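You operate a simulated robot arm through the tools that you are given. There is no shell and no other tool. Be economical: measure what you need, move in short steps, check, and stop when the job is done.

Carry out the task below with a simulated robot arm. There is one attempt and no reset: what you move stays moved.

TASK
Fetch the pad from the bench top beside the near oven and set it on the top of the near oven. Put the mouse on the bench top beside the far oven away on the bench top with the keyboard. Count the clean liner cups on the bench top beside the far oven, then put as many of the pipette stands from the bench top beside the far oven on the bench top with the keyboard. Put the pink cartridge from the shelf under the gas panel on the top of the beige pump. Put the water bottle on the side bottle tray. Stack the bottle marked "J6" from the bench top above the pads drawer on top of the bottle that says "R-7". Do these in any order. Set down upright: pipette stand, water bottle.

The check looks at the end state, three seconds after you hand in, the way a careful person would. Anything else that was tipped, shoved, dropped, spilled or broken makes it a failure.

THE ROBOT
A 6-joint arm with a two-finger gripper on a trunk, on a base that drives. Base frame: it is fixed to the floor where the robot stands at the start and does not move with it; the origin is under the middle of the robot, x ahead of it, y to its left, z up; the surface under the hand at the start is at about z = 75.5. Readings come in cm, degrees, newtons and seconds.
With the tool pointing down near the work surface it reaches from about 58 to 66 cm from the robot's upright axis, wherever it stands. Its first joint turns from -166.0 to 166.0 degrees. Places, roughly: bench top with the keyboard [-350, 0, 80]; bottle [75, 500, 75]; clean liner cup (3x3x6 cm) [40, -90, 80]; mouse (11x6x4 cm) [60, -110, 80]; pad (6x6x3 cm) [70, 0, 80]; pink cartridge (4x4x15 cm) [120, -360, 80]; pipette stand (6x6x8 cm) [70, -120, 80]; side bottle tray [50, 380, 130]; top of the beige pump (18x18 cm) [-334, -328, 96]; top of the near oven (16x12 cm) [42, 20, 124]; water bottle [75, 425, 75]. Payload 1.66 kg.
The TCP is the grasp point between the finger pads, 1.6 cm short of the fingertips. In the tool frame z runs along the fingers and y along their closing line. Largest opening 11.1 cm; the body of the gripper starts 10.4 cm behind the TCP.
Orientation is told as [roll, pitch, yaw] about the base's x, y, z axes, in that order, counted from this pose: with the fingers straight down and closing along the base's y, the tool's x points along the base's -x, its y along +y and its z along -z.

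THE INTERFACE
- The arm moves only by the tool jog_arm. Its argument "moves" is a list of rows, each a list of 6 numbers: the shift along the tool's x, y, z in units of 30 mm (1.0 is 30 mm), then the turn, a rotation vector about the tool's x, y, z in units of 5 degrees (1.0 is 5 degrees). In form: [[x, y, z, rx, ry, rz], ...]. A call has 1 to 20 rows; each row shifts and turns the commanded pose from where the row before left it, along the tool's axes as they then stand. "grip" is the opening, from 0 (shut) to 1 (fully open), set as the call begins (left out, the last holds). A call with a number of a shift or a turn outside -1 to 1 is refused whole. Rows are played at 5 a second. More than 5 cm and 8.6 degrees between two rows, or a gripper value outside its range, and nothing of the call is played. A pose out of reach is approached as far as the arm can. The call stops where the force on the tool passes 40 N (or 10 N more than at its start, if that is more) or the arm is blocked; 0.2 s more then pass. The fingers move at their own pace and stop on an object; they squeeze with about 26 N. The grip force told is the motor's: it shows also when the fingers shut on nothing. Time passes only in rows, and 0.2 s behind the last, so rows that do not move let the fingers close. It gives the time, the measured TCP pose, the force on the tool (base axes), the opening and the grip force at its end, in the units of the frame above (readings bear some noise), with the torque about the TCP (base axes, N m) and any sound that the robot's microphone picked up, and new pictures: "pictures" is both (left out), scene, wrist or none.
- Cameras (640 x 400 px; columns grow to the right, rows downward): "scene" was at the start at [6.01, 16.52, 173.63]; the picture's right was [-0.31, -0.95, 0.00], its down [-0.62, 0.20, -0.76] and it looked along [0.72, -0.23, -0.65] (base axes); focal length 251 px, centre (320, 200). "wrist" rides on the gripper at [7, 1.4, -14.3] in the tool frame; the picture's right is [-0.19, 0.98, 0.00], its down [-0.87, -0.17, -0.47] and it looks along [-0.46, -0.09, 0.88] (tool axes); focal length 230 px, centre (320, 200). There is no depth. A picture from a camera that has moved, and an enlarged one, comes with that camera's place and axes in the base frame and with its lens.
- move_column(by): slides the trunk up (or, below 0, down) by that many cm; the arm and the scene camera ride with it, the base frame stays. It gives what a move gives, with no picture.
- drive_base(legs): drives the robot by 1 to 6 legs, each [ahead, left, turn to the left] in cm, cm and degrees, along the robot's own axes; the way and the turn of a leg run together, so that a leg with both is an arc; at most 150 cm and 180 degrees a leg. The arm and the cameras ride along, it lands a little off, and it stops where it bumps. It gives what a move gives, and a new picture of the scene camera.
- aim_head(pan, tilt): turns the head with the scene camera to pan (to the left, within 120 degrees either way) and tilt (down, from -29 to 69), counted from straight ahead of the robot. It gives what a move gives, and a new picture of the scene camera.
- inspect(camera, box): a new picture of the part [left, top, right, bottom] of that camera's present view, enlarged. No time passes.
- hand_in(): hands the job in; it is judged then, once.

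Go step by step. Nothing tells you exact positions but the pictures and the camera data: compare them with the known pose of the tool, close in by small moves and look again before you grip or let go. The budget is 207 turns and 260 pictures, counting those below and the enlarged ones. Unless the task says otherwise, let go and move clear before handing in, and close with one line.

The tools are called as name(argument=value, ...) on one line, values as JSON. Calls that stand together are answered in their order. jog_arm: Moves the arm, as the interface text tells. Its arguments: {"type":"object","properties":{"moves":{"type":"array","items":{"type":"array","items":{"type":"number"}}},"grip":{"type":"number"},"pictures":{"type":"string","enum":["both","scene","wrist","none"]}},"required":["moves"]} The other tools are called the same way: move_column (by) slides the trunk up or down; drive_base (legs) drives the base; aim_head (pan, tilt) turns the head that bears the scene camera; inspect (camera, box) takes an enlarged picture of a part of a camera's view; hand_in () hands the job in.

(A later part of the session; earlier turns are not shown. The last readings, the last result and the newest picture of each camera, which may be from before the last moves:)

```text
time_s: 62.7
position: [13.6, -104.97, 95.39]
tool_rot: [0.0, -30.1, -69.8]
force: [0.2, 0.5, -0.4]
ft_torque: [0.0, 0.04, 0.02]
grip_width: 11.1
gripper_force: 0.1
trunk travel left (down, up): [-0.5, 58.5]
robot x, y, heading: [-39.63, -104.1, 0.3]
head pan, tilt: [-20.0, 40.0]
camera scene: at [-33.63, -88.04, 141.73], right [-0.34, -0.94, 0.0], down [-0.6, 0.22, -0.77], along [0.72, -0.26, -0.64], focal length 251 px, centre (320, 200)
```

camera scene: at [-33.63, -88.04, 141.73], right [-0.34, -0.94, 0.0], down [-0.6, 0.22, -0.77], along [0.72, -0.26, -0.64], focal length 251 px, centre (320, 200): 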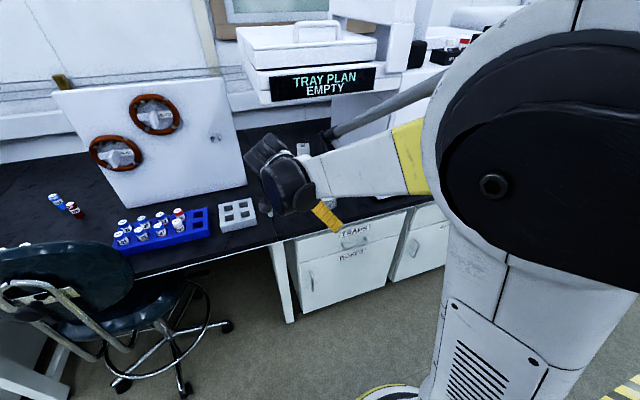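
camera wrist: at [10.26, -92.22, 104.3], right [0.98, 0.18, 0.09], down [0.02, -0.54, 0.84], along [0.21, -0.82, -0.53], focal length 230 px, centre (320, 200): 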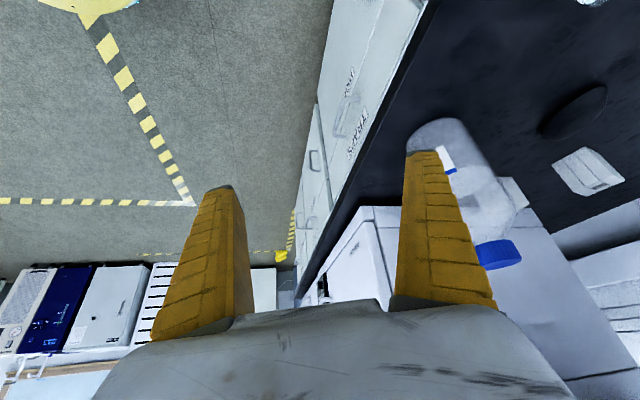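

drive_base(legs=[[35.5, 6, 0]])

inspect(camera="wrist", box=[0, 0, 640, 400])

```text
time_s: 65.0
position: [48.85, -99.05, 95.51]
tool_rot: [0.0, -30.0, -70.0]
force: [0.6, -0.1, 0.5]
ft_torque: [-0.02, -0.01, 0.0]
grip_width: 11.12
gripper_force: 0.1
trunk travel left (down, up): [-0.5, 58.5]
robot x, y, heading: [-4.09, -98.35, -0.3]
head pan, tilt: [-20.0, 40.0]
camera scene: at [1.75, -81.9, 141.73], right [-0.34, -0.94, 0.0], down [-0.6, 0.22, -0.77], along [0.72, -0.26, -0.64], focal length 251 px, centre (320, 200)
```

scene: 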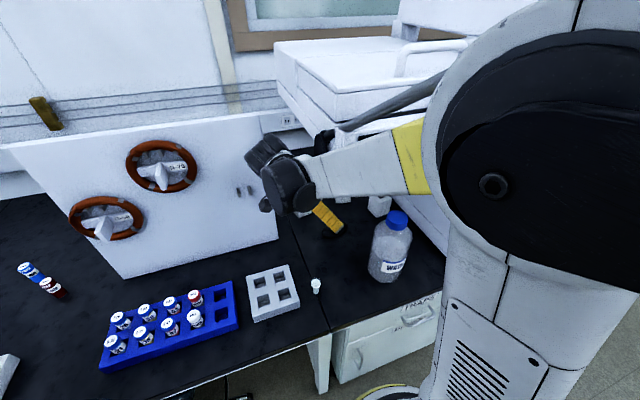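

```text
1.00 times, centred on (320, 200) of wrist (not enlarged: the box is as wide or as high as the picture)
camera zoom: at [45.61, -86.31, 104.3], right [0.98, 0.18, 0.1], down [0.02, -0.54, 0.84], along [0.2, -0.82, -0.53], focal length 230 px, centre (320, 200)
```

zoom: 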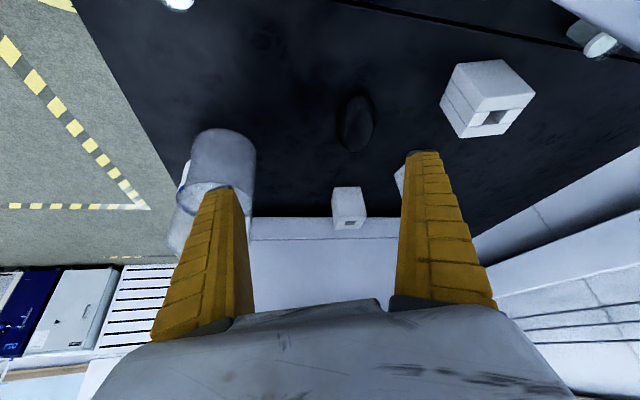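

The mouse is at about (57.2, -107), with its axis along (0.18, -0.98). I'll turn 10° more and hover above it.

jog_arm(moves=[[0, 0, 0, 0.5, 0, 0.866], [0, 0, 0, 0.5, 0, 0.866], [-0.36, 0.57, 0.92, 0, 0, 0], [-0.36, 0.57, 0.92, 0, 0, 0], [-0.36, 0.57, 0.92, 0, 0, 0], [-0.36, 0.57, 0.92, 0, 0, 0]], pictures="both")

```text
time_s: 66.6
position: [55.93, -102.77, 89.13]
tool_rot: [0.5, -31.2, -77.7]
force: [0.1, -1.0, -0.9]
ft_torque: [0.02, 0.02, -0.01]
grip_width: 11.1
gripper_force: 0.0
trunk travel left (down, up): [-0.5, 58.5]
robot x, y, heading: [-4.63, -97.4, 0.9]
head pan, tilt: [-20.0, 40.0]
stopped in row 6: the arm was blocked; the commanded pose is now the measured one
camera scene: at [-0.31, -79.01, 141.49], right [-0.33, -0.94, 0.01], down [-0.6, 0.2, -0.78], along [0.73, -0.26, -0.63], focal length 251 px, centre (320, 200)
camera wrist: at [54.27, -89.56, 97.68], right [0.99, 0.05, 0.11], down [-0.06, -0.52, 0.85], along [0.1, -0.85, -0.52], focal length 230 px, centre (320, 200)
```

scene: 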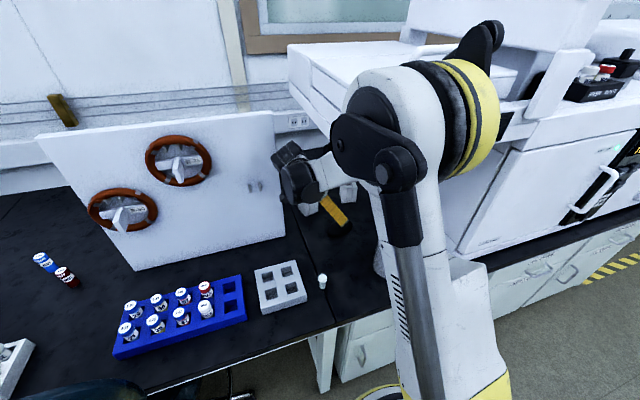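
wrist: 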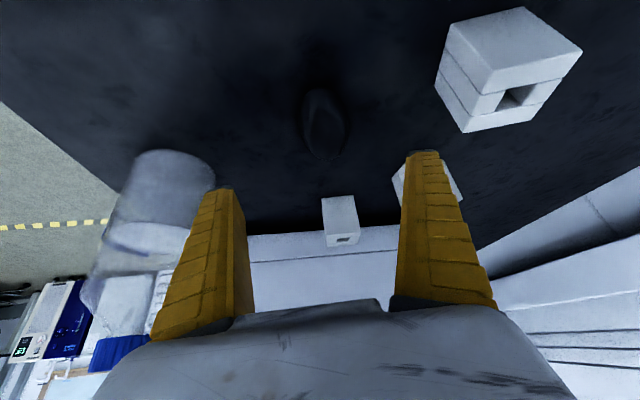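

The arm's elbow moved forward and was blocked, probably against the tray, so I'll check before moving anything.

inspect(camera="wrist", box=[60, 120, 260, 320])

inspect(camera="scene", box=[260, 10, 560, 300])

```text
2.00 times, centred on (160, 220) of wrist
camera zoom: at [54.27, -89.56, 97.68], right [0.99, 0.05, 0.11], down [-0.06, -0.52, 0.85], along [0.1, -0.85, -0.52], focal length 460 px, centre (640, 160)
```

zoom: 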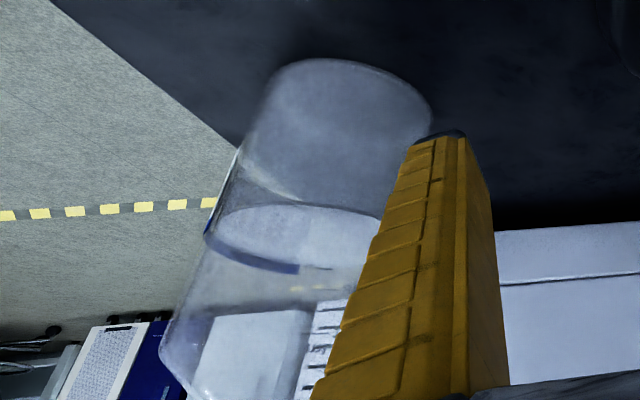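

```text
1.38 times, centred on (410, 155) of scene
camera zoom: at [-0.31, -79.01, 141.49], right [-0.33, -0.94, 0.01], down [-0.6, 0.2, -0.78], along [0.73, -0.26, -0.63], focal length 347 px, centre (196, 262)
```

zoom: 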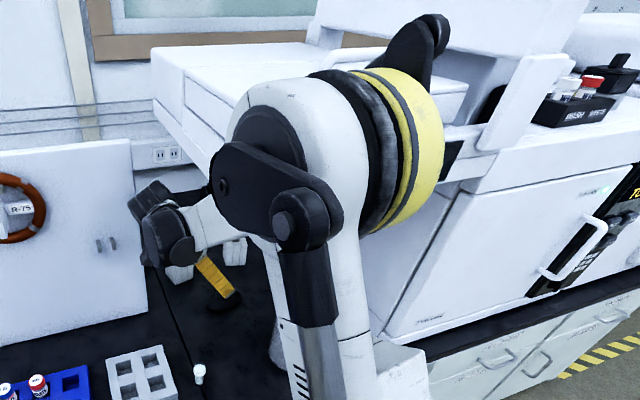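

The bottle still stands upright; the elbow met the tray front. I'll back the hand out the way it came.

jog_arm(moves=[[0.36, -0.57, -0.92, 0, 0, 0], [0.36, -0.57, -0.92, 0, 0, 0], [0.36, -0.57, -0.92, 0, 0, 0]], pictures="scene")

```text
time_s: 67.4
position: [50.65, -99.85, 93.58]
tool_rot: [0.0, -30.1, -78.8]
force: [-0.7, 0.4, -0.4]
ft_torque: [-0.06, 0.06, -0.01]
grip_width: 11.06
gripper_force: 0.3
trunk travel left (down, up): [-0.5, 58.5]
robot x, y, heading: [-4.43, -98.2, 0.2]
head pan, tilt: [-20.0, 40.0]
camera scene: at [1.55, -81.66, 141.74], right [-0.34, -0.94, 0.0], down [-0.61, 0.22, -0.77], along [0.72, -0.26, -0.64], focal length 251 px, centre (320, 200)
```

scene: 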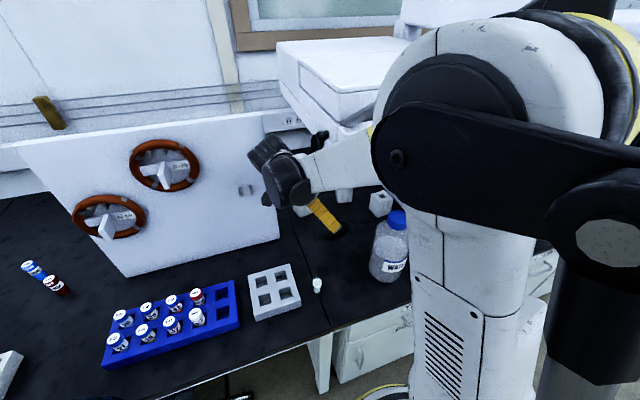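

Recovered with nothing disturbed. I'll stand further back and to the left, so the arm is more stretched and the elbow stays clear of the tray.

drive_base(legs=[[-20, 7, 0]])

jog_arm(moves=[[-0.13, 0.98, 0, 0, 0, 0], [-0.13, 0.98, 0, 0, 0, 0], [-0.13, 0.98, 0, 0, 0, 0], [-0.13, 0.98, 0, 0, 0, 0], [-0.13, 0.98, 0, 0, 0, 0], [-0.13, 0.98, 0, 0, 0, 0]], pictures="both")

```text
time_s: 69.1
position: [30.25, -92.75, 93.63]
tool_rot: [0.0, -30.0, -78.5]
force: [0.2, 0.0, -0.2]
ft_torque: [0.02, 0.02, 0.01]
grip_width: 11.1
gripper_force: 0.0
trunk travel left (down, up): [-0.5, 58.5]
robot x, y, heading: [-24.69, -91.03, 0.3]
head pan, tilt: [-20.0, 40.0]
camera scene: at [-18.78, -74.76, 141.73], right [-0.34, -0.94, 0.0], down [-0.61, 0.22, -0.77], along [0.72, -0.26, -0.64], focal length 251 px, centre (320, 200)
```

scene: 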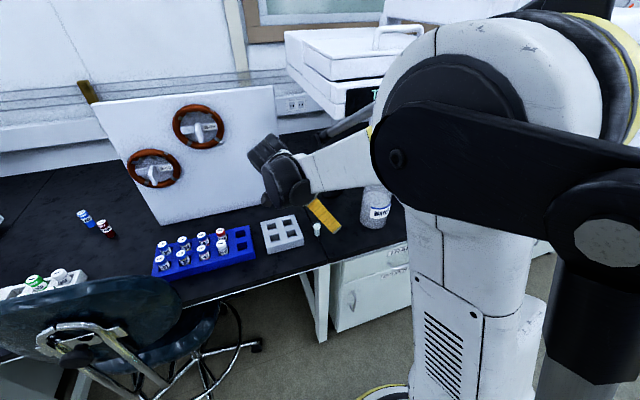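

```text
time_s: 70.5
position: [48.14, -91.37, 94.9]
tool_rot: [-0.1, -29.9, -78.5]
force: [-0.2, -0.2, 0.0]
ft_torque: [0.0, -0.02, -0.02]
grip_width: 11.08
gripper_force: 0.1
trunk travel left (down, up): [-0.5, 58.5]
robot x, y, heading: [-24.87, -90.93, 0.3]
head pan, tilt: [-20.0, 40.0]
camera scene: at [-18.75, -74.76, 141.73], right [-0.34, -0.94, 0.0], down [-0.61, 0.22, -0.77], along [0.72, -0.26, -0.64], focal length 251 px, centre (320, 200)
camera wrist: at [46.78, -78.27, 103.71], right [0.99, 0.03, 0.09], down [-0.06, -0.54, 0.84], along [0.08, -0.84, -0.53], focal length 230 px, centre (320, 200)
```

scene: 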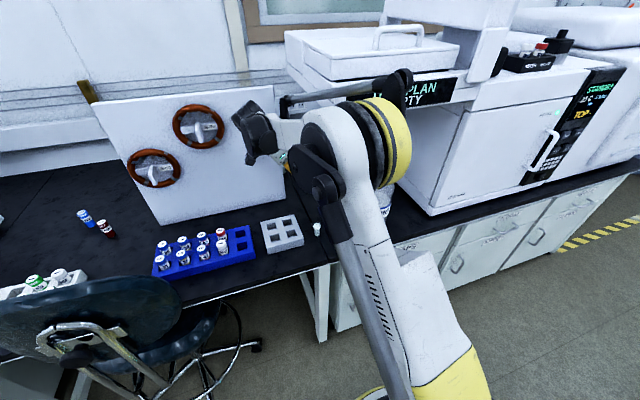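
wrist: 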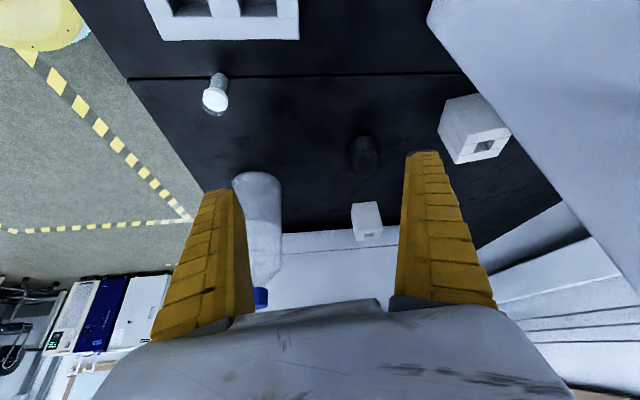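

jog_arm(moves=[[-0.645, 0.413, 0.9, 0, 0, 0], [-0.645, 0.413, 0.9, 0, 0, 0], [-0.645, 0.413, 0.9, 0, 0, 0]], pictures="both")

```text
time_s: 71.3
position: [53.57, -99.54, 90.49]
tool_rot: [0.0, -30.1, -78.7]
force: [-0.2, 0.0, -1.1]
ft_torque: [0.02, 0.0, -0.01]
grip_width: 11.09
gripper_force: 0.1
trunk travel left (down, up): [-0.5, 58.5]
robot x, y, heading: [-24.67, -91.25, 0.3]
head pan, tilt: [-20.0, 40.0]
camera scene: at [-18.77, -74.75, 141.73], right [-0.34, -0.94, 0.0], down [-0.61, 0.22, -0.77], along [0.72, -0.26, -0.64], focal length 251 px, centre (320, 200)
camera wrist: at [52.2, -86.43, 99.43], right [0.99, 0.03, 0.09], down [-0.06, -0.54, 0.84], along [0.08, -0.84, -0.53], focal length 230 px, centre (320, 200)
```

scene: 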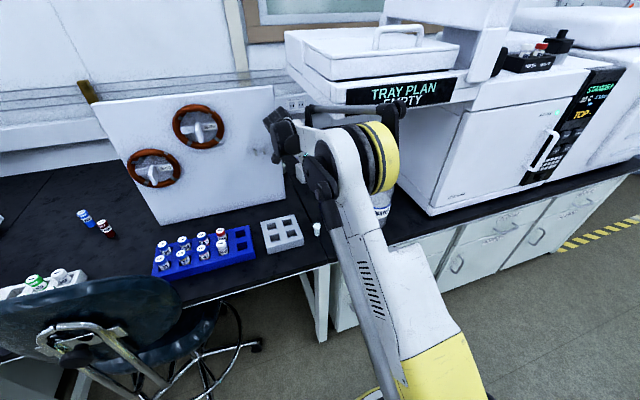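
wrist: 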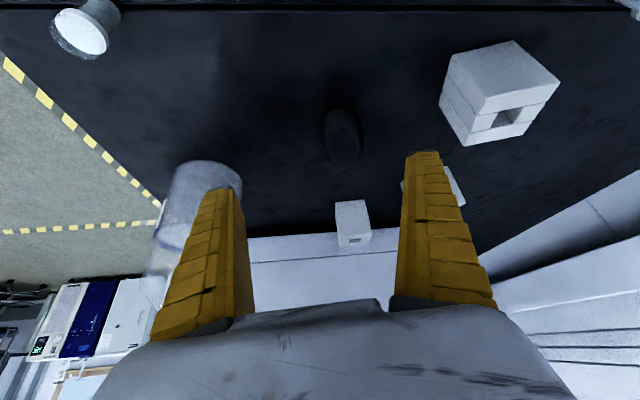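

The elbow is now below the tray, and the way is clear. I'll continue in small steps.

jog_arm(moves=[[-0.44, 0.28, 0.83, 0, 0, 0], [-0.44, 0.28, 0.83, 0, 0, 0], [-0.44, 0.28, 0.83, 0, 0, 0]], pictures="both")

```text
time_s: 72.1
position: [57.29, -106.0, 86.11]
tool_rot: [0.0, -29.9, -78.7]
force: [-0.6, -0.4, -0.4]
ft_torque: [0.0, 0.02, -0.02]
grip_width: 11.1
gripper_force: 0.1
trunk travel left (down, up): [-0.5, 58.5]
robot x, y, heading: [-24.44, -90.7, 0.4]
head pan, tilt: [-20.0, 40.0]
camera scene: at [-18.76, -74.76, 141.73], right [-0.34, -0.94, 0.0], down [-0.61, 0.22, -0.77], along [0.72, -0.26, -0.64], focal length 251 px, centre (320, 200)
camera wrist: at [56.0, -92.97, 94.99], right [0.99, 0.03, 0.09], down [-0.06, -0.54, 0.84], along [0.08, -0.84, -0.53], focal length 230 px, centre (320, 200)
```

scene: 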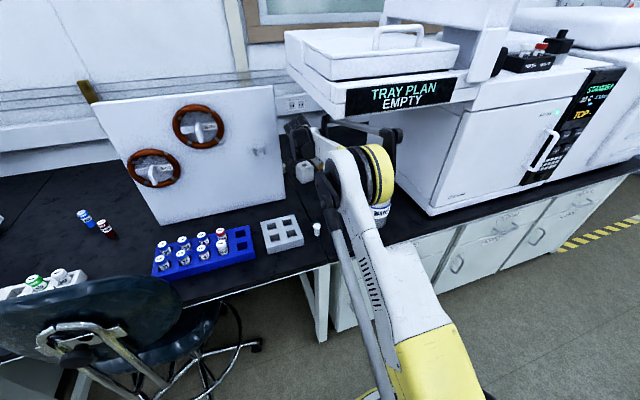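
wrist: 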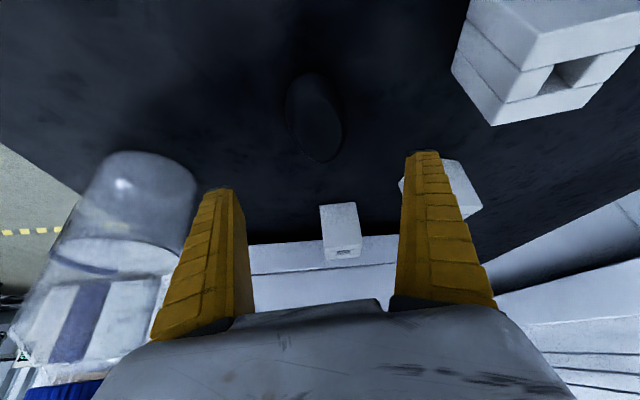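

inspect(camera="scene", box=[280, 100, 440, 240])

```text
2.86 times, centred on (360, 170) of scene
camera zoom: at [-18.76, -74.76, 141.73], right [-0.34, -0.94, 0.0], down [-0.61, 0.22, -0.77], along [0.72, -0.26, -0.64], focal length 718 px, centre (206, 286)
```

zoom: 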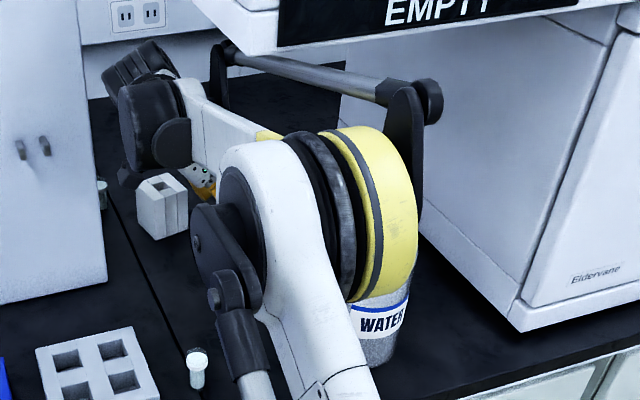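

The elbow is getting too close to the water bottle. I'll retract and re-approach from further left, so the arm stays outside both the tray and the bottle.

jog_arm(moves=[[0.44, -0.28, -0.83, 0, 0, 0], [0.44, -0.28, -0.83, 0, 0, 0], [0.44, -0.28, -0.83, 0, 0, 0], [0.645, -0.413, -0.9, 0, 0, 0], [0.645, -0.413, -0.9, 0, 0, 0], [0.645, -0.413, -0.9, 0, 0, 0], [0.13, -0.98, 0, 0, 0, 0], [0.13, -0.98, 0, 0, 0, 0], [0.13, -0.98, 0, 0, 0, 0], [0.13, -0.98, 0, 0, 0, 0], [0.13, -0.98, 0, 0, 0, 0], [0.13, -0.98, 0, 0, 0, 0]], pictures="none")

drive_base(legs=[[0, 26, 0], [6.5, 0, 0]])

```text
time_s: 74.7
position: [30.38, -92.66, 93.62]
tool_rot: [0.0, -30.0, -78.6]
force: [0.6, 0.9, 0.2]
ft_torque: [0.0, -0.01, 0.01]
grip_width: 11.1
gripper_force: 0.0
trunk travel left (down, up): [-0.5, 58.5]
robot x, y, heading: [-24.55, -91.14, 0.9]
head pan, tilt: [-20.0, 40.0]
```

```text
time_s: 77.2
position: [36.52, -66.37, 93.55]
tool_rot: [-0.1, -30.1, -78.6]
force: [0.2, -0.1, -0.1]
ft_torque: [-0.01, -0.02, 0.02]
grip_width: 11.06
gripper_force: 0.1
trunk travel left (down, up): [-0.5, 58.5]
robot x, y, heading: [-18.35, -64.48, 0.5]
head pan, tilt: [-20.0, 40.0]
camera scene: at [-12.47, -48.35, 141.73], right [-0.34, -0.94, 0.0], down [-0.61, 0.22, -0.77], along [0.72, -0.26, -0.64], focal length 251 px, centre (320, 200)
```

scene: 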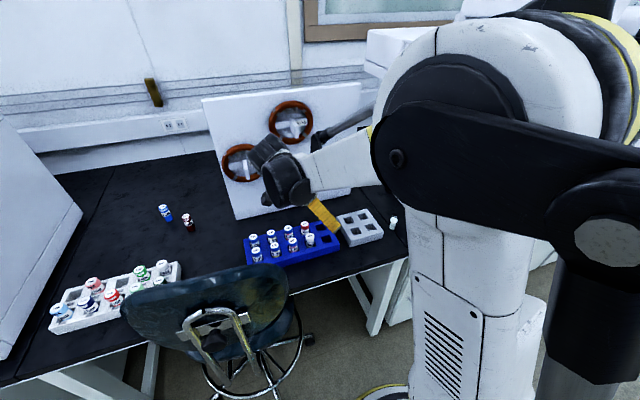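

jog_arm(moves=[[-0.89, 0.115, 0.47, 0, 0, 0], [-0.89, 0.115, 0.47, 0, 0, 0], [-0.89, 0.115, 0.47, 0, 0, 0], [-0.89, 0.115, 0.47, 0, 0, 0], [-0.89, 0.115, 0.47, 0, 0, 0], [-0.89, 0.115, 0.47, 0, 0, 0], [-0.89, 0.115, 0.47, 0, 0, 0], [-0.89, 0.115, 0.47, 0, 0, 0], [-0.89, 0.115, 0.47, 0, 0, 0]], pictures="both")

```text
time_s: 79.2
position: [45.29, -92.46, 94.79]
tool_rot: [0.0, -30.0, -78.6]
force: [-0.2, 0.0, -0.6]
ft_torque: [0.02, 0.02, 0.0]
grip_width: 11.1
gripper_force: 0.0
trunk travel left (down, up): [-0.5, 58.5]
robot x, y, heading: [-18.58, -64.8, 0.4]
head pan, tilt: [-20.0, 40.0]
camera scene: at [-12.5, -48.35, 141.73], right [-0.34, -0.94, 0.0], down [-0.61, 0.22, -0.77], along [0.72, -0.26, -0.64], focal length 251 px, centre (320, 200)
camera wrist: at [43.82, -79.43, 103.7], right [0.99, 0.03, 0.1], down [-0.06, -0.54, 0.84], along [0.08, -0.84, -0.53], focal length 230 px, centre (320, 200)
```

scene: 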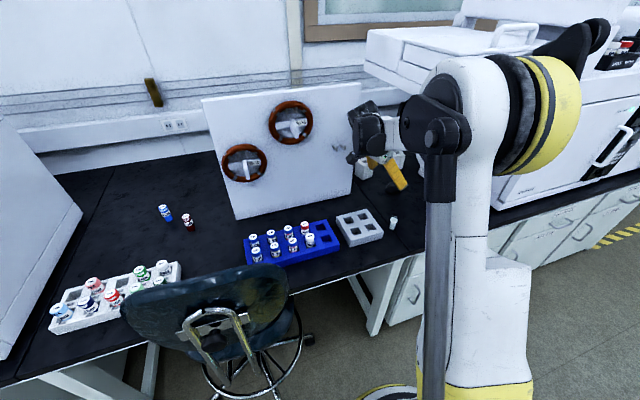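
wrist: 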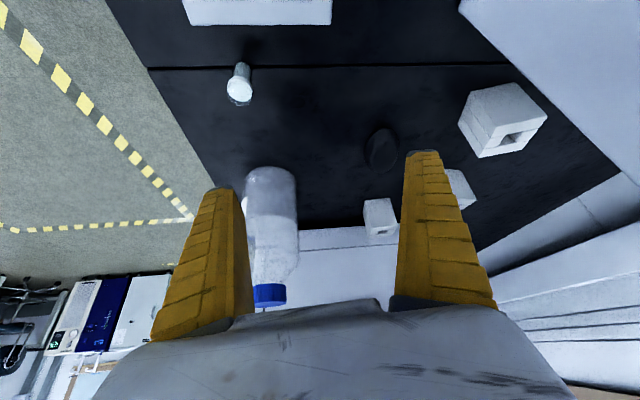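

jog_arm(moves=[[-0.51, 0.51, 0.855, 0, 0, 0], [-0.51, 0.51, 0.855, 0, 0, 0], [-0.51, 0.51, 0.855, 0, 0, 0]], pictures="scene")

jog_arm(moves=[[-0.51, 0.51, 0.855, 0, 0, 0], [-0.51, 0.51, 0.855, 0, 0, 0], [-0.51, 0.51, 0.855, 0, 0, 0]], pictures="both")

```text
time_s: 80.0
position: [51.34, -99.26, 90.28]
tool_rot: [0.0, -30.0, -78.6]
force: [-0.5, 0.6, 0.5]
ft_torque: [0.01, -0.02, 0.03]
grip_width: 11.11
gripper_force: 0.0
trunk travel left (down, up): [-0.5, 58.5]
robot x, y, heading: [-18.23, -64.64, 0.3]
head pan, tilt: [-20.0, 40.0]
camera scene: at [-12.49, -48.36, 141.73], right [-0.34, -0.94, 0.0], down [-0.61, 0.22, -0.77], along [0.72, -0.26, -0.64], focal length 251 px, centre (320, 200)
```

scene: 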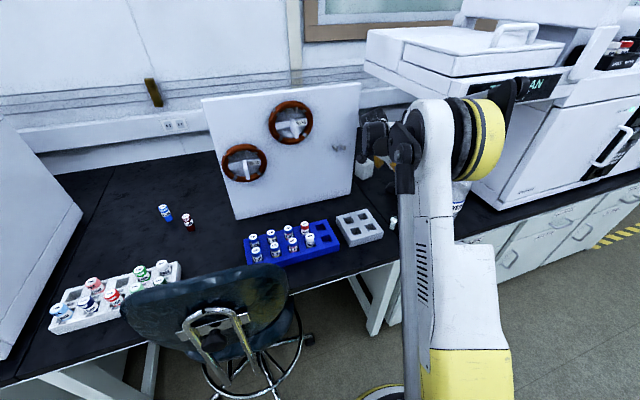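

```text
time_s: 80.8
position: [57.16, -105.83, 85.95]
tool_rot: [0.1, -30.0, -78.5]
force: [0.1, -0.1, -0.3]
ft_torque: [0.02, -0.02, 0.03]
grip_width: 11.09
gripper_force: 0.1
trunk travel left (down, up): [-0.5, 58.5]
robot x, y, heading: [-17.91, -64.45, 0.3]
head pan, tilt: [-20.0, 40.0]
camera scene: at [-12.5, -48.36, 141.73], right [-0.34, -0.94, 0.0], down [-0.61, 0.22, -0.77], along [0.72, -0.26, -0.64], focal length 251 px, centre (320, 200)
camera wrist: at [55.78, -92.81, 94.8], right [0.99, 0.03, 0.1], down [-0.06, -0.54, 0.84], along [0.08, -0.84, -0.53], focal length 230 px, centre (320, 200)
```

scene: 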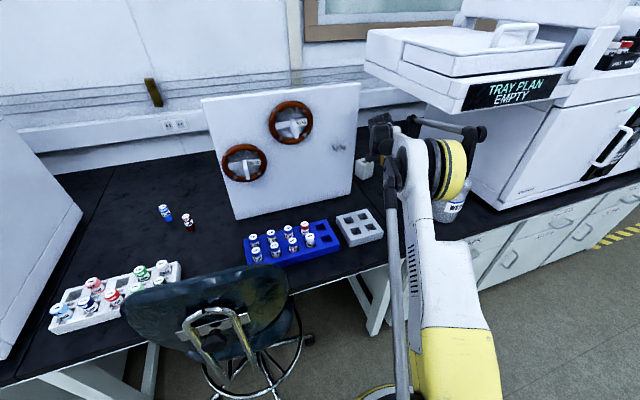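
wrist: 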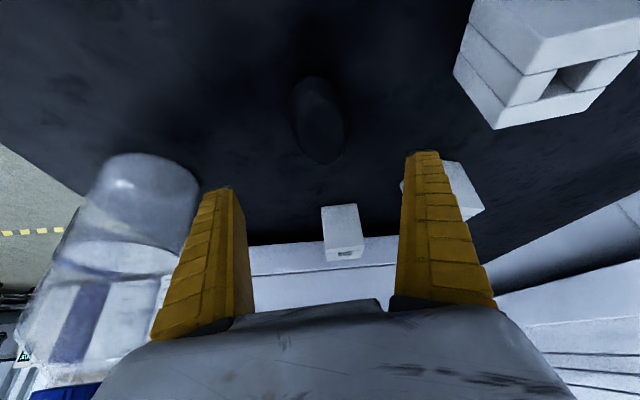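

Clear on all sides now. I'll lower straight onto the mouse.

jog_arm(moves=[[0.34, 0.07, 0.82, -0.3, 0, -0.52], [0.34, 0.07, 0.82, 0, 0, 0], [0.3, 0.07, 0.72, 0, 0, 0]], pictures="wrist")

```text
time_s: 81.5
position: [58.0, -106.92, 78.26]
tool_rot: [-0.1, -30.0, -75.5]
force: [0.9, 1.2, -0.4]
ft_torque: [0.02, -0.01, 0.01]
grip_width: 11.09
gripper_force: 0.1
trunk travel left (down, up): [-0.5, 58.5]
robot x, y, heading: [-18.53, -64.56, 0.3]
head pan, tilt: [-20.0, 40.0]
camera wrist: at [56.01, -93.82, 87.2], right [0.99, 0.08, 0.09], down [-0.03, -0.54, 0.84], along [0.12, -0.84, -0.53], focal length 230 px, centre (320, 200)
```

wrist: 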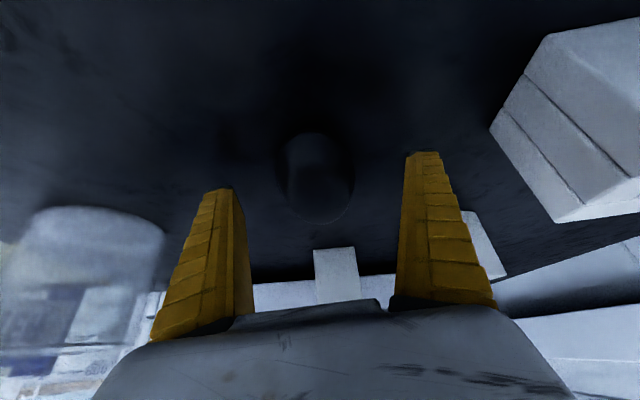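

jog_arm(moves=[[0.03, 0, 0.08, 0, 0, 0], [0, 0, 0, 0, 0, 0], [0, 0, 0, 0, 0, 0], [0, 0, 0, 0, 0, 0]], grip=0, pictures="wrist")

```text
time_s: 82.5
position: [57.99, -106.72, 78.23]
tool_rot: [0.1, -30.0, -75.7]
force: [5.2, -0.5, 19.1]
ft_torque: [-0.13, -0.14, 0.02]
grip_width: 4.57
gripper_force: 25.7
trunk travel left (down, up): [-0.5, 58.5]
robot x, y, heading: [-18.3, -65.0, 0.3]
head pan, tilt: [-20.0, 40.0]
camera wrist: at [55.98, -93.75, 87.12], right [0.99, 0.09, 0.1], down [-0.04, -0.54, 0.84], along [0.12, -0.84, -0.53], focal length 230 px, centre (320, 200)
```

wrist: 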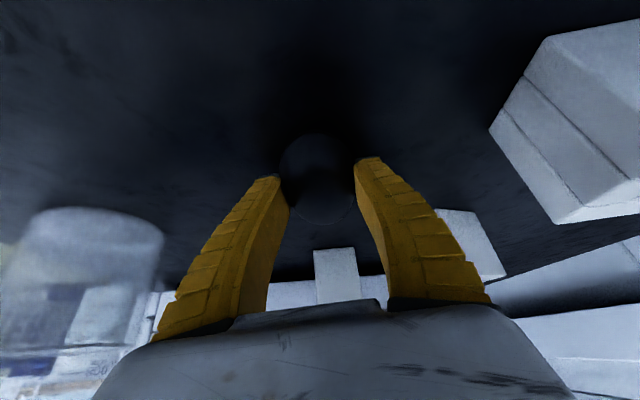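

jog_arm(moves=[[-0.25, 0, -0.43, 0, 0, 0], [-0.25, 0, -0.43, 0, 0, 0], [-0.44, 0, -0.77, 0, 0, 0], [-0.44, 0, -0.77, 0, 0, 0]], pictures="wrist")

```text
time_s: 83.5
position: [57.86, -106.6, 86.58]
tool_rot: [0.0, -30.0, -75.6]
force: [-0.5, 0.1, -0.2]
ft_torque: [0.0, 0.01, 0.0]
grip_width: 0.02
gripper_force: 25.8
trunk travel left (down, up): [-0.5, 58.5]
robot x, y, heading: [-18.27, -64.59, 0.4]
head pan, tilt: [-20.0, 40.0]
camera wrist: at [55.95, -93.71, 95.41], right [0.99, 0.08, 0.09], down [-0.03, -0.54, 0.84], along [0.12, -0.84, -0.53], focal length 230 px, centre (320, 200)
```

wrist: 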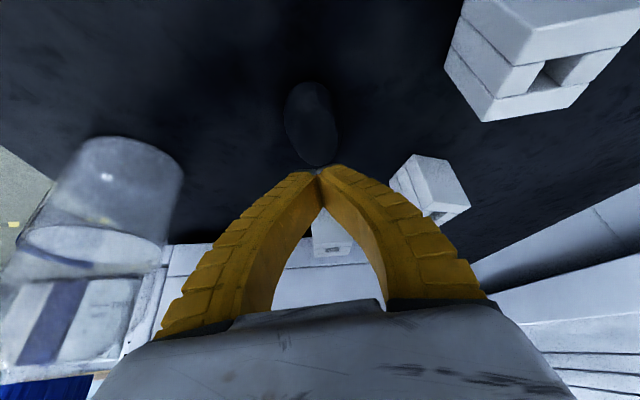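

The fingers slipped off the dome. I'll reduce the lean so the pads reach lower on the sides, then retry.

jog_arm(moves=[[0, 0, 0, 0, 1, 0], [0, 0, 0, 0, 1, 0], [0, 0, 0, 0, 1, 0], [0, 0, 0, 0, 1, 0], [0, 0, 0, 0, 0.4, 0], [0, 0, 0, -0.11, 0, -0.79]], grip=1, pictures="both")

```text
time_s: 85.0
position: [56.93, -106.31, 86.27]
tool_rot: [-0.1, -8.0, -71.6]
force: [-0.7, 0.1, -0.1]
ft_torque: [-0.05, 0.02, 0.01]
grip_width: 11.07
gripper_force: 0.1
out of reach, approached as far as the arm can: row 4, 5
trunk travel left (down, up): [-0.5, 58.5]
robot x, y, heading: [-18.4, -64.66, 0.3]
head pan, tilt: [-20.0, 40.0]
camera scene: at [-12.51, -48.35, 141.73], right [-0.34, -0.94, 0.0], down [-0.61, 0.22, -0.77], along [0.72, -0.26, -0.64], focal length 251 px, centre (320, 200)
camera wrist: at [55.46, -97.51, 99.49], right [0.99, 0.13, 0.03], down [0.09, -0.8, 0.59], along [0.1, -0.58, -0.81], focal length 230 px, centre (320, 200)
```

scene: 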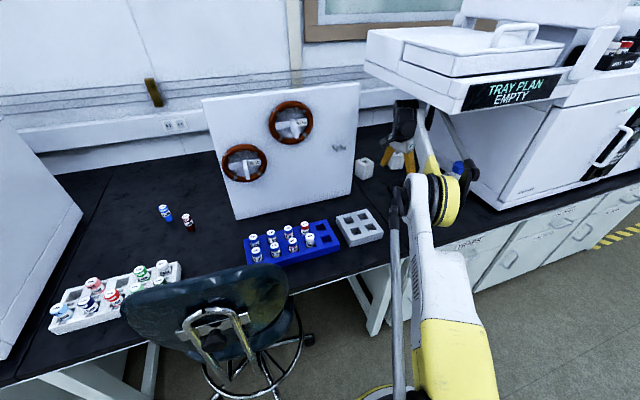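
wrist: 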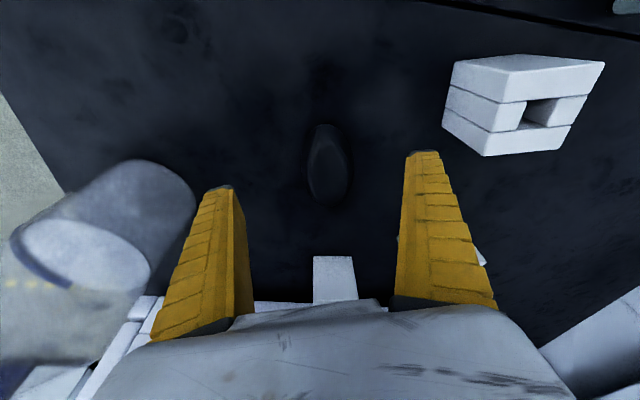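

The arm is just at the end of its reach, so I'll pull the hand back a little and move the base 5 cm forward.

jog_arm(moves=[[0.21, -0.7, -0.1, 0, 0, 0], [0.21, -0.7, -0.1, 0, 0, 0]], pictures="none")

drive_base(legs=[[5, 0, 0]])

inspect(camera="wrist", box=[200, 80, 460, 242])

```text
time_s: 85.5
position: [52.42, -106.21, 86.75]
tool_rot: [0.0, -8.0, -71.6]
force: [0.2, 0.5, -0.9]
ft_torque: [0.01, -0.03, 0.03]
grip_width: 11.11
gripper_force: 0.1
trunk travel left (down, up): [-0.5, 58.5]
robot x, y, heading: [-18.66, -64.63, 0.3]
head pan, tilt: [-20.0, 40.0]
```

```text
time_s: 86.5
position: [57.66, -106.07, 86.75]
tool_rot: [-0.1, -7.9, -71.5]
force: [-0.6, -0.3, -0.2]
ft_torque: [0.0, -0.01, -0.01]
grip_width: 11.06
gripper_force: 0.2
trunk travel left (down, up): [-0.5, 58.5]
robot x, y, heading: [-13.17, -64.67, 0.3]
head pan, tilt: [-20.0, 40.0]
camera scene: at [-7.38, -48.31, 141.73], right [-0.33, -0.94, 0.0], down [-0.61, 0.22, -0.77], along [0.72, -0.26, -0.64], focal length 251 px, centre (320, 200)
```

scene: 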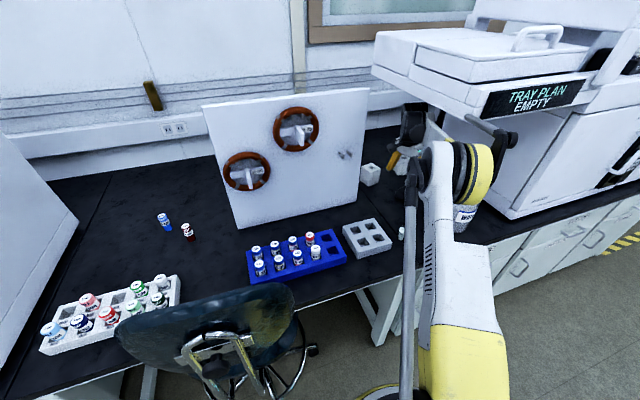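

```text
2.46 times, centred on (330, 161) of wrist
camera zoom: at [56.25, -97.37, 99.89], right [0.99, 0.13, 0.03], down [0.09, -0.8, 0.59], along [0.1, -0.58, -0.81], focal length 566 px, centre (295, 296)
```

zoom: 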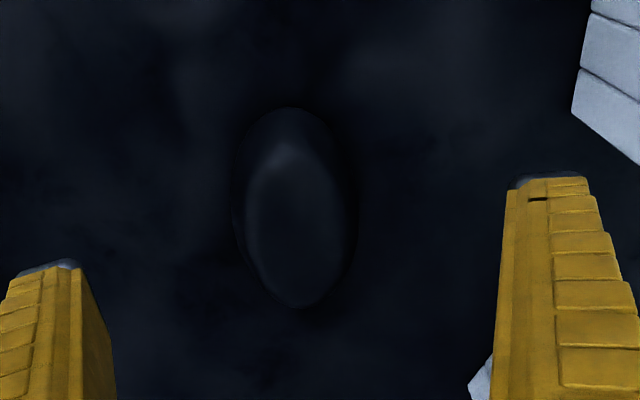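

jog_arm(moves=[[-0.2, 0.02, 0.78, 0.11, 0, 0.79], [-0.2, 0.01, 0.78, 0, 0, 0], [-0.04, 0, 0.78, 0, 0, 0], [0, 0, 0.75, 0, 0, 0]], pictures="wrist")

```text
time_s: 87.5
position: [58.4, -108.62, 77.74]
tool_rot: [0.0, -8.0, -75.5]
force: [-0.7, 0.1, -0.3]
ft_torque: [0.01, 0.0, -0.03]
grip_width: 11.09
gripper_force: 0.1
trunk travel left (down, up): [-0.5, 58.5]
robot x, y, heading: [-13.05, -64.77, 0.6]
head pan, tilt: [-20.0, 40.0]
camera wrist: at [57.55, -99.79, 91.01], right [1.0, 0.06, 0.03], down [0.04, -0.81, 0.59], along [0.06, -0.59, -0.81], focal length 230 px, centre (320, 200)
```

wrist: 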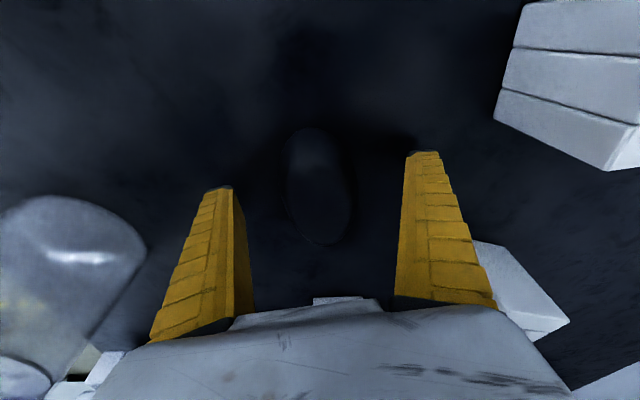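

jog_arm(moves=[[0, 0, 0.07, 0, 0, 0], [0, 0, 0, 0, 0, 0], [0, 0, 0, 0, 0, 0], [0, 0, 0, 0, 0, 0]], grip=0, pictures="none")

jog_arm(moves=[[-0.07, 0, -0.49, 0, 0, 0], [-0.1, 0, -0.7, 0, 0, 0], [-0.14, 0, -0.98, 0, 0, 0]], pictures="wrist")

```text
time_s: 88.5
position: [58.46, -108.66, 77.66]
tool_rot: [0.1, -8.2, -75.6]
force: [7.4, -2.4, 20.4]
ft_torque: [-0.07, -0.19, 0.0]
grip_width: 4.93
gripper_force: 25.9
trunk travel left (down, up): [-0.5, 58.5]
robot x, y, heading: [-12.93, -64.43, 0.6]
head pan, tilt: [-20.0, 40.0]
```

```text
time_s: 89.3
position: [58.5, -108.71, 84.27]
tool_rot: [0.0, -7.9, -75.4]
force: [-0.7, 0.3, -0.2]
ft_torque: [0.03, 0.06, 0.01]
grip_width: 0.01
gripper_force: 26.0
trunk travel left (down, up): [-0.5, 58.5]
robot x, y, heading: [-13.12, -64.67, 0.6]
head pan, tilt: [-20.0, 40.0]
camera wrist: at [57.62, -99.89, 97.46], right [1.0, 0.06, 0.03], down [0.04, -0.81, 0.59], along [0.06, -0.59, -0.81], focal length 230 px, centre (320, 200)
```

wrist: 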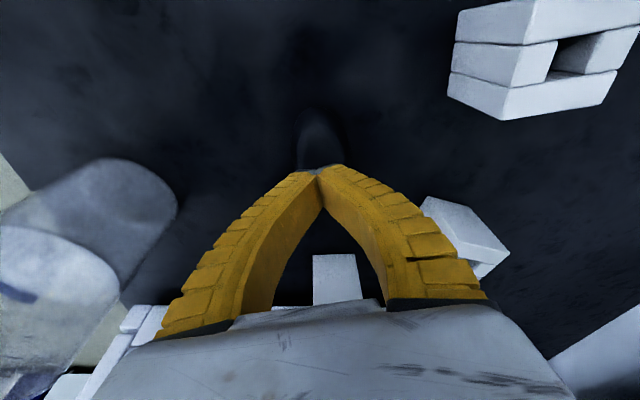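

It slipped again; each squeeze pushed the mouse a little toward -y, so I was gripping short of its middle. I'll open, rise and measure its ends properly.

jog_arm(moves=[[-0.07, 0, -0.5, 0, 0, 0], [0, 0, 0, 0, 0, 0]], grip=1, pictures="none")

inspect(camera="wrist", box=[240, 90, 400, 190])

```text
time_s: 89.9
position: [58.56, -108.69, 85.75]
tool_rot: [0.0, -8.0, -75.5]
force: [0.0, -0.1, 0.1]
ft_torque: [-0.01, 0.01, -0.03]
grip_width: 11.06
gripper_force: 0.0
trunk travel left (down, up): [-0.5, 58.5]
robot x, y, heading: [-13.14, -64.84, 0.5]
head pan, tilt: [-20.0, 40.0]
```

```text
4.00 times, centred on (320, 140) of wrist
camera zoom: at [57.68, -99.81, 98.98], right [1.0, 0.06, 0.03], down [0.04, -0.81, 0.59], along [0.06, -0.59, -0.81], focal length 920 px, centre (320, 440)
```

zoom: 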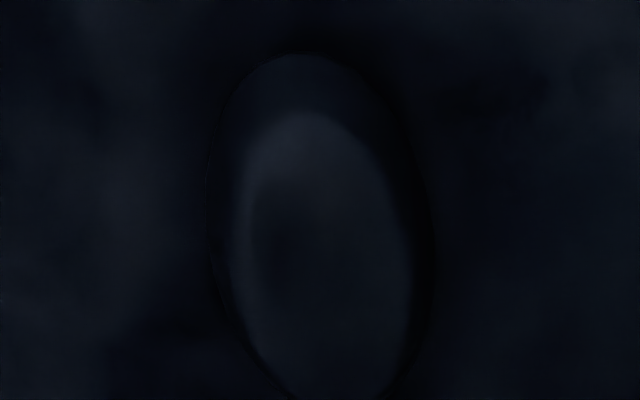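

jog_arm(moves=[[-0.2, 0, 0, 0, 0.8, 0.5], [-0.25, 0.07, 0, 0, 0.8, 0.5], [0, 0, 0.9, 0, 0, 0], [0, 0, 0.9, 0, 0, 0], [0, 0, 0.7, 0, 0, 0]], pictures="both")

```text
time_s: 91.1
position: [55.81, -107.85, 77.89]
tool_rot: [0.3, 0.0, -80.6]
force: [-0.2, 1.0, 1.0]
ft_torque: [0.0, -0.01, 0.07]
grip_width: 11.09
gripper_force: 0.0
out of reach, approached as far as the arm can: row 2
trunk travel left (down, up): [-0.5, 58.5]
robot x, y, heading: [-13.17, -64.61, 0.6]
head pan, tilt: [-20.0, 40.0]
camera scene: at [-7.39, -48.31, 141.73], right [-0.33, -0.94, 0.0], down [-0.61, 0.22, -0.77], along [0.72, -0.26, -0.64], focal length 251 px, centre (320, 200)
camera wrist: at [55.87, -100.78, 92.18], right [1.0, -0.03, 0.01], down [-0.02, -0.88, 0.47], along [-0.01, -0.47, -0.88], focal length 230 px, centre (320, 200)
```

scene: 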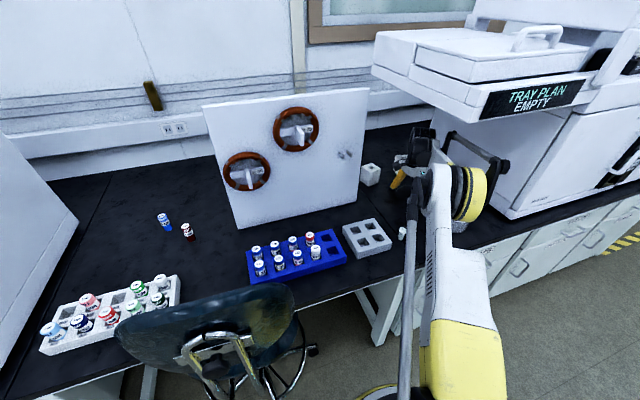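
wrist: 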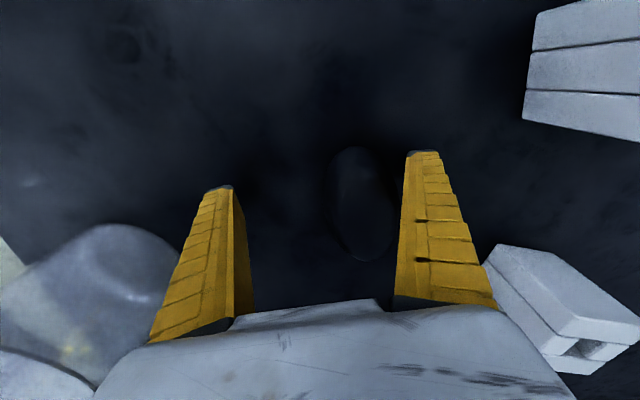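

jog_arm(moves=[[0, 0, -1, 0, 0, 0], [0, 0, -0.8, 0, 0, 0]], pictures="none")

drive_base(legs=[[3.2, -2.2, 0]])

inspect(camera="wrist", box=[180, 80, 480, 268])

```text
time_s: 91.7
position: [55.78, -107.68, 83.51]
tool_rot: [0.3, 0.0, -80.5]
force: [0.0, -0.5, -0.9]
ft_torque: [-0.01, -0.01, 0.0]
grip_width: 11.11
gripper_force: 0.0
trunk travel left (down, up): [-0.5, 58.5]
robot x, y, heading: [-13.33, -64.48, 0.4]
head pan, tilt: [-20.0, 40.0]
```

```text
time_s: 92.6
position: [58.94, -109.67, 83.48]
tool_rot: [0.3, 0.0, -80.4]
force: [1.1, 1.5, -0.5]
ft_torque: [-0.02, -0.03, 0.01]
grip_width: 11.08
gripper_force: 0.2
trunk travel left (down, up): [-0.5, 58.5]
robot x, y, heading: [-9.78, -66.53, 0.6]
head pan, tilt: [-20.0, 40.0]
camera scene: at [-4.17, -50.51, 141.73], right [-0.33, -0.94, 0.0], down [-0.61, 0.21, -0.77], along [0.72, -0.26, -0.64], focal length 251 px, centre (320, 200)
```

scene: 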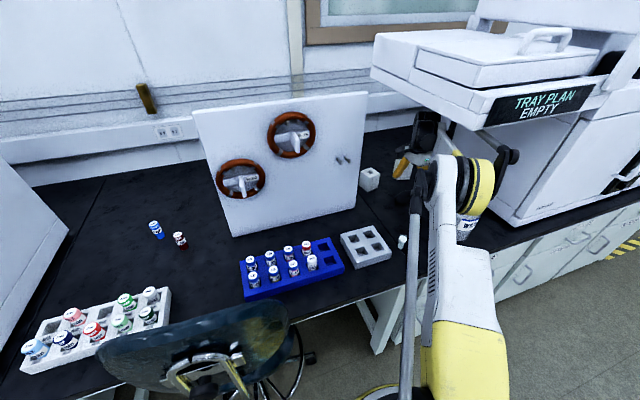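

```text
2.13 times, centred on (330, 174) of wrist
camera zoom: at [59.04, -102.83, 97.75], right [1.0, -0.02, 0.01], down [-0.02, -0.88, 0.47], along [-0.01, -0.47, -0.88], focal length 490 px, centre (299, 255)
```

zoom: 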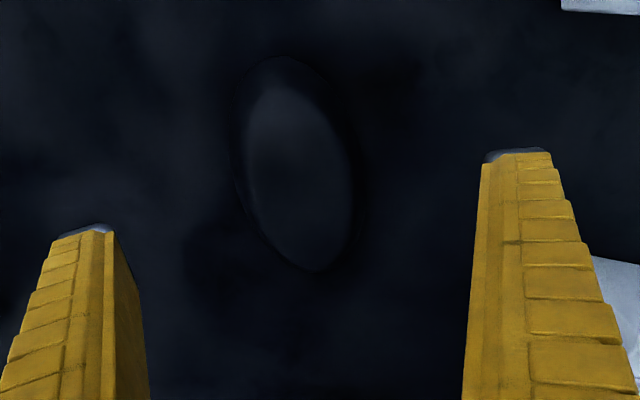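

Aligned on the mouse's middle at (58.8, -110). Now I'll lower until the tips nearly touch the bench.

jog_arm(moves=[[-0.11, -0.05, 0.9, 0, 0, 0], [0, 0, 0.9, 0, 0, 0], [0, 0, 0.2, 0, 0, 0]], pictures="none")

jog_arm(moves=[[0, 0, 0.1, 0, 0, 0]], pictures="wrist")

```text
time_s: 93.4
position: [58.9, -110.23, 77.63]
tool_rot: [0.3, 0.1, -80.4]
force: [0.3, -0.6, 0.5]
ft_torque: [0.03, 0.0, 0.03]
grip_width: 11.09
gripper_force: 0.0
trunk travel left (down, up): [-0.5, 58.5]
robot x, y, heading: [-10.02, -66.66, 0.3]
head pan, tilt: [-20.0, 40.0]
```

```text
time_s: 93.8
position: [58.88, -110.26, 77.33]
tool_rot: [0.3, 0.0, -80.4]
force: [0.2, -0.3, -0.6]
ft_torque: [-0.01, -0.03, 0.02]
grip_width: 11.09
gripper_force: 0.0
trunk travel left (down, up): [-0.5, 58.5]
robot x, y, heading: [-9.94, -66.34, 0.4]
head pan, tilt: [-20.0, 40.0]
camera wrist: at [59.05, -103.26, 91.58], right [1.0, -0.02, 0.01], down [-0.02, -0.88, 0.47], along [-0.01, -0.47, -0.88], focal length 230 px, centre (320, 200)
```

wrist: 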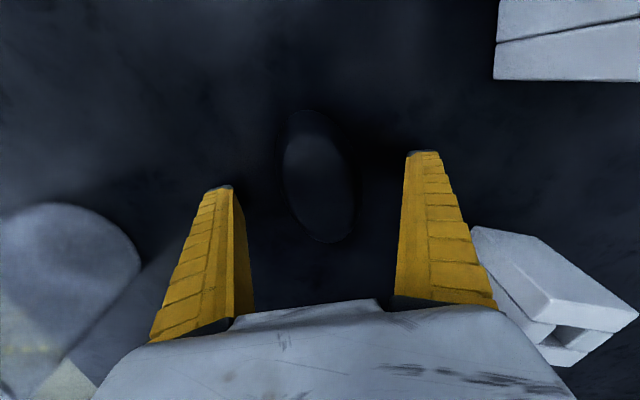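

jog_arm(moves=[[-0.12, 0, 0.06, 0, 0, 0]], pictures="none")

jog_arm(moves=[[0, 0, 0, 0, 0, 0], [0, 0, 0, 0, 0, 0], [0, 0, 0, 0, 0, 0]], grip=0, pictures="none")

jog_arm(moves=[[0, 0, -0.3, 0, 0, 0], [0, 0, -0.3, 0, 0, 0], [0, 0, -0.5, 0, 0, 0]], pictures="wrist")

```text
time_s: 94.2
position: [59.08, -110.51, 77.08]
tool_rot: [0.4, 0.0, -80.3]
force: [0.0, -0.9, 1.2]
ft_torque: [-0.02, -0.01, -0.01]
grip_width: 11.1
gripper_force: 0.1
trunk travel left (down, up): [-0.5, 58.5]
robot x, y, heading: [-9.96, -66.76, 0.6]
head pan, tilt: [-20.0, 40.0]
```

```text
time_s: 95.0
position: [59.03, -110.48, 77.14]
tool_rot: [0.3, 0.0, -80.5]
force: [-3.2, -3.7, 11.2]
ft_torque: [-0.11, 0.12, 0.01]
grip_width: 5.57
gripper_force: 25.9
trunk travel left (down, up): [-0.5, 58.5]
robot x, y, heading: [-10.13, -66.7, 0.7]
head pan, tilt: [-20.0, 40.0]
```

```text
time_s: 95.8
position: [58.85, -110.56, 80.31]
tool_rot: [0.4, 0.0, -80.4]
force: [-0.8, 0.4, -1.0]
ft_torque: [-0.01, 0.02, -0.01]
grip_width: 5.41
gripper_force: 26.3
trunk travel left (down, up): [-0.5, 58.5]
robot x, y, heading: [-9.76, -66.7, 0.5]
head pan, tilt: [-20.0, 40.0]
camera wrist: at [58.95, -103.56, 94.59], right [1.0, -0.02, 0.01], down [-0.02, -0.88, 0.47], along [-0.01, -0.47, -0.88], focal length 230 px, centre (320, 200)
```

wrist: 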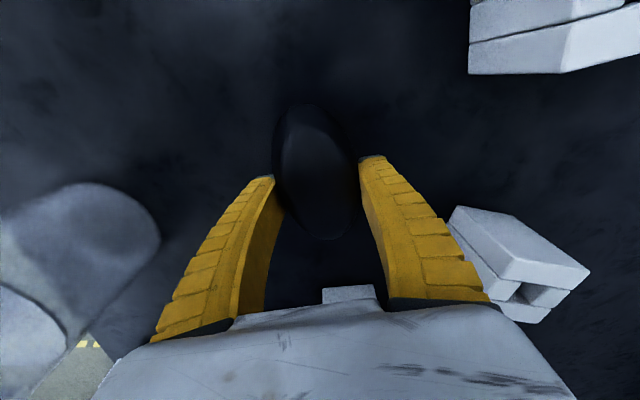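

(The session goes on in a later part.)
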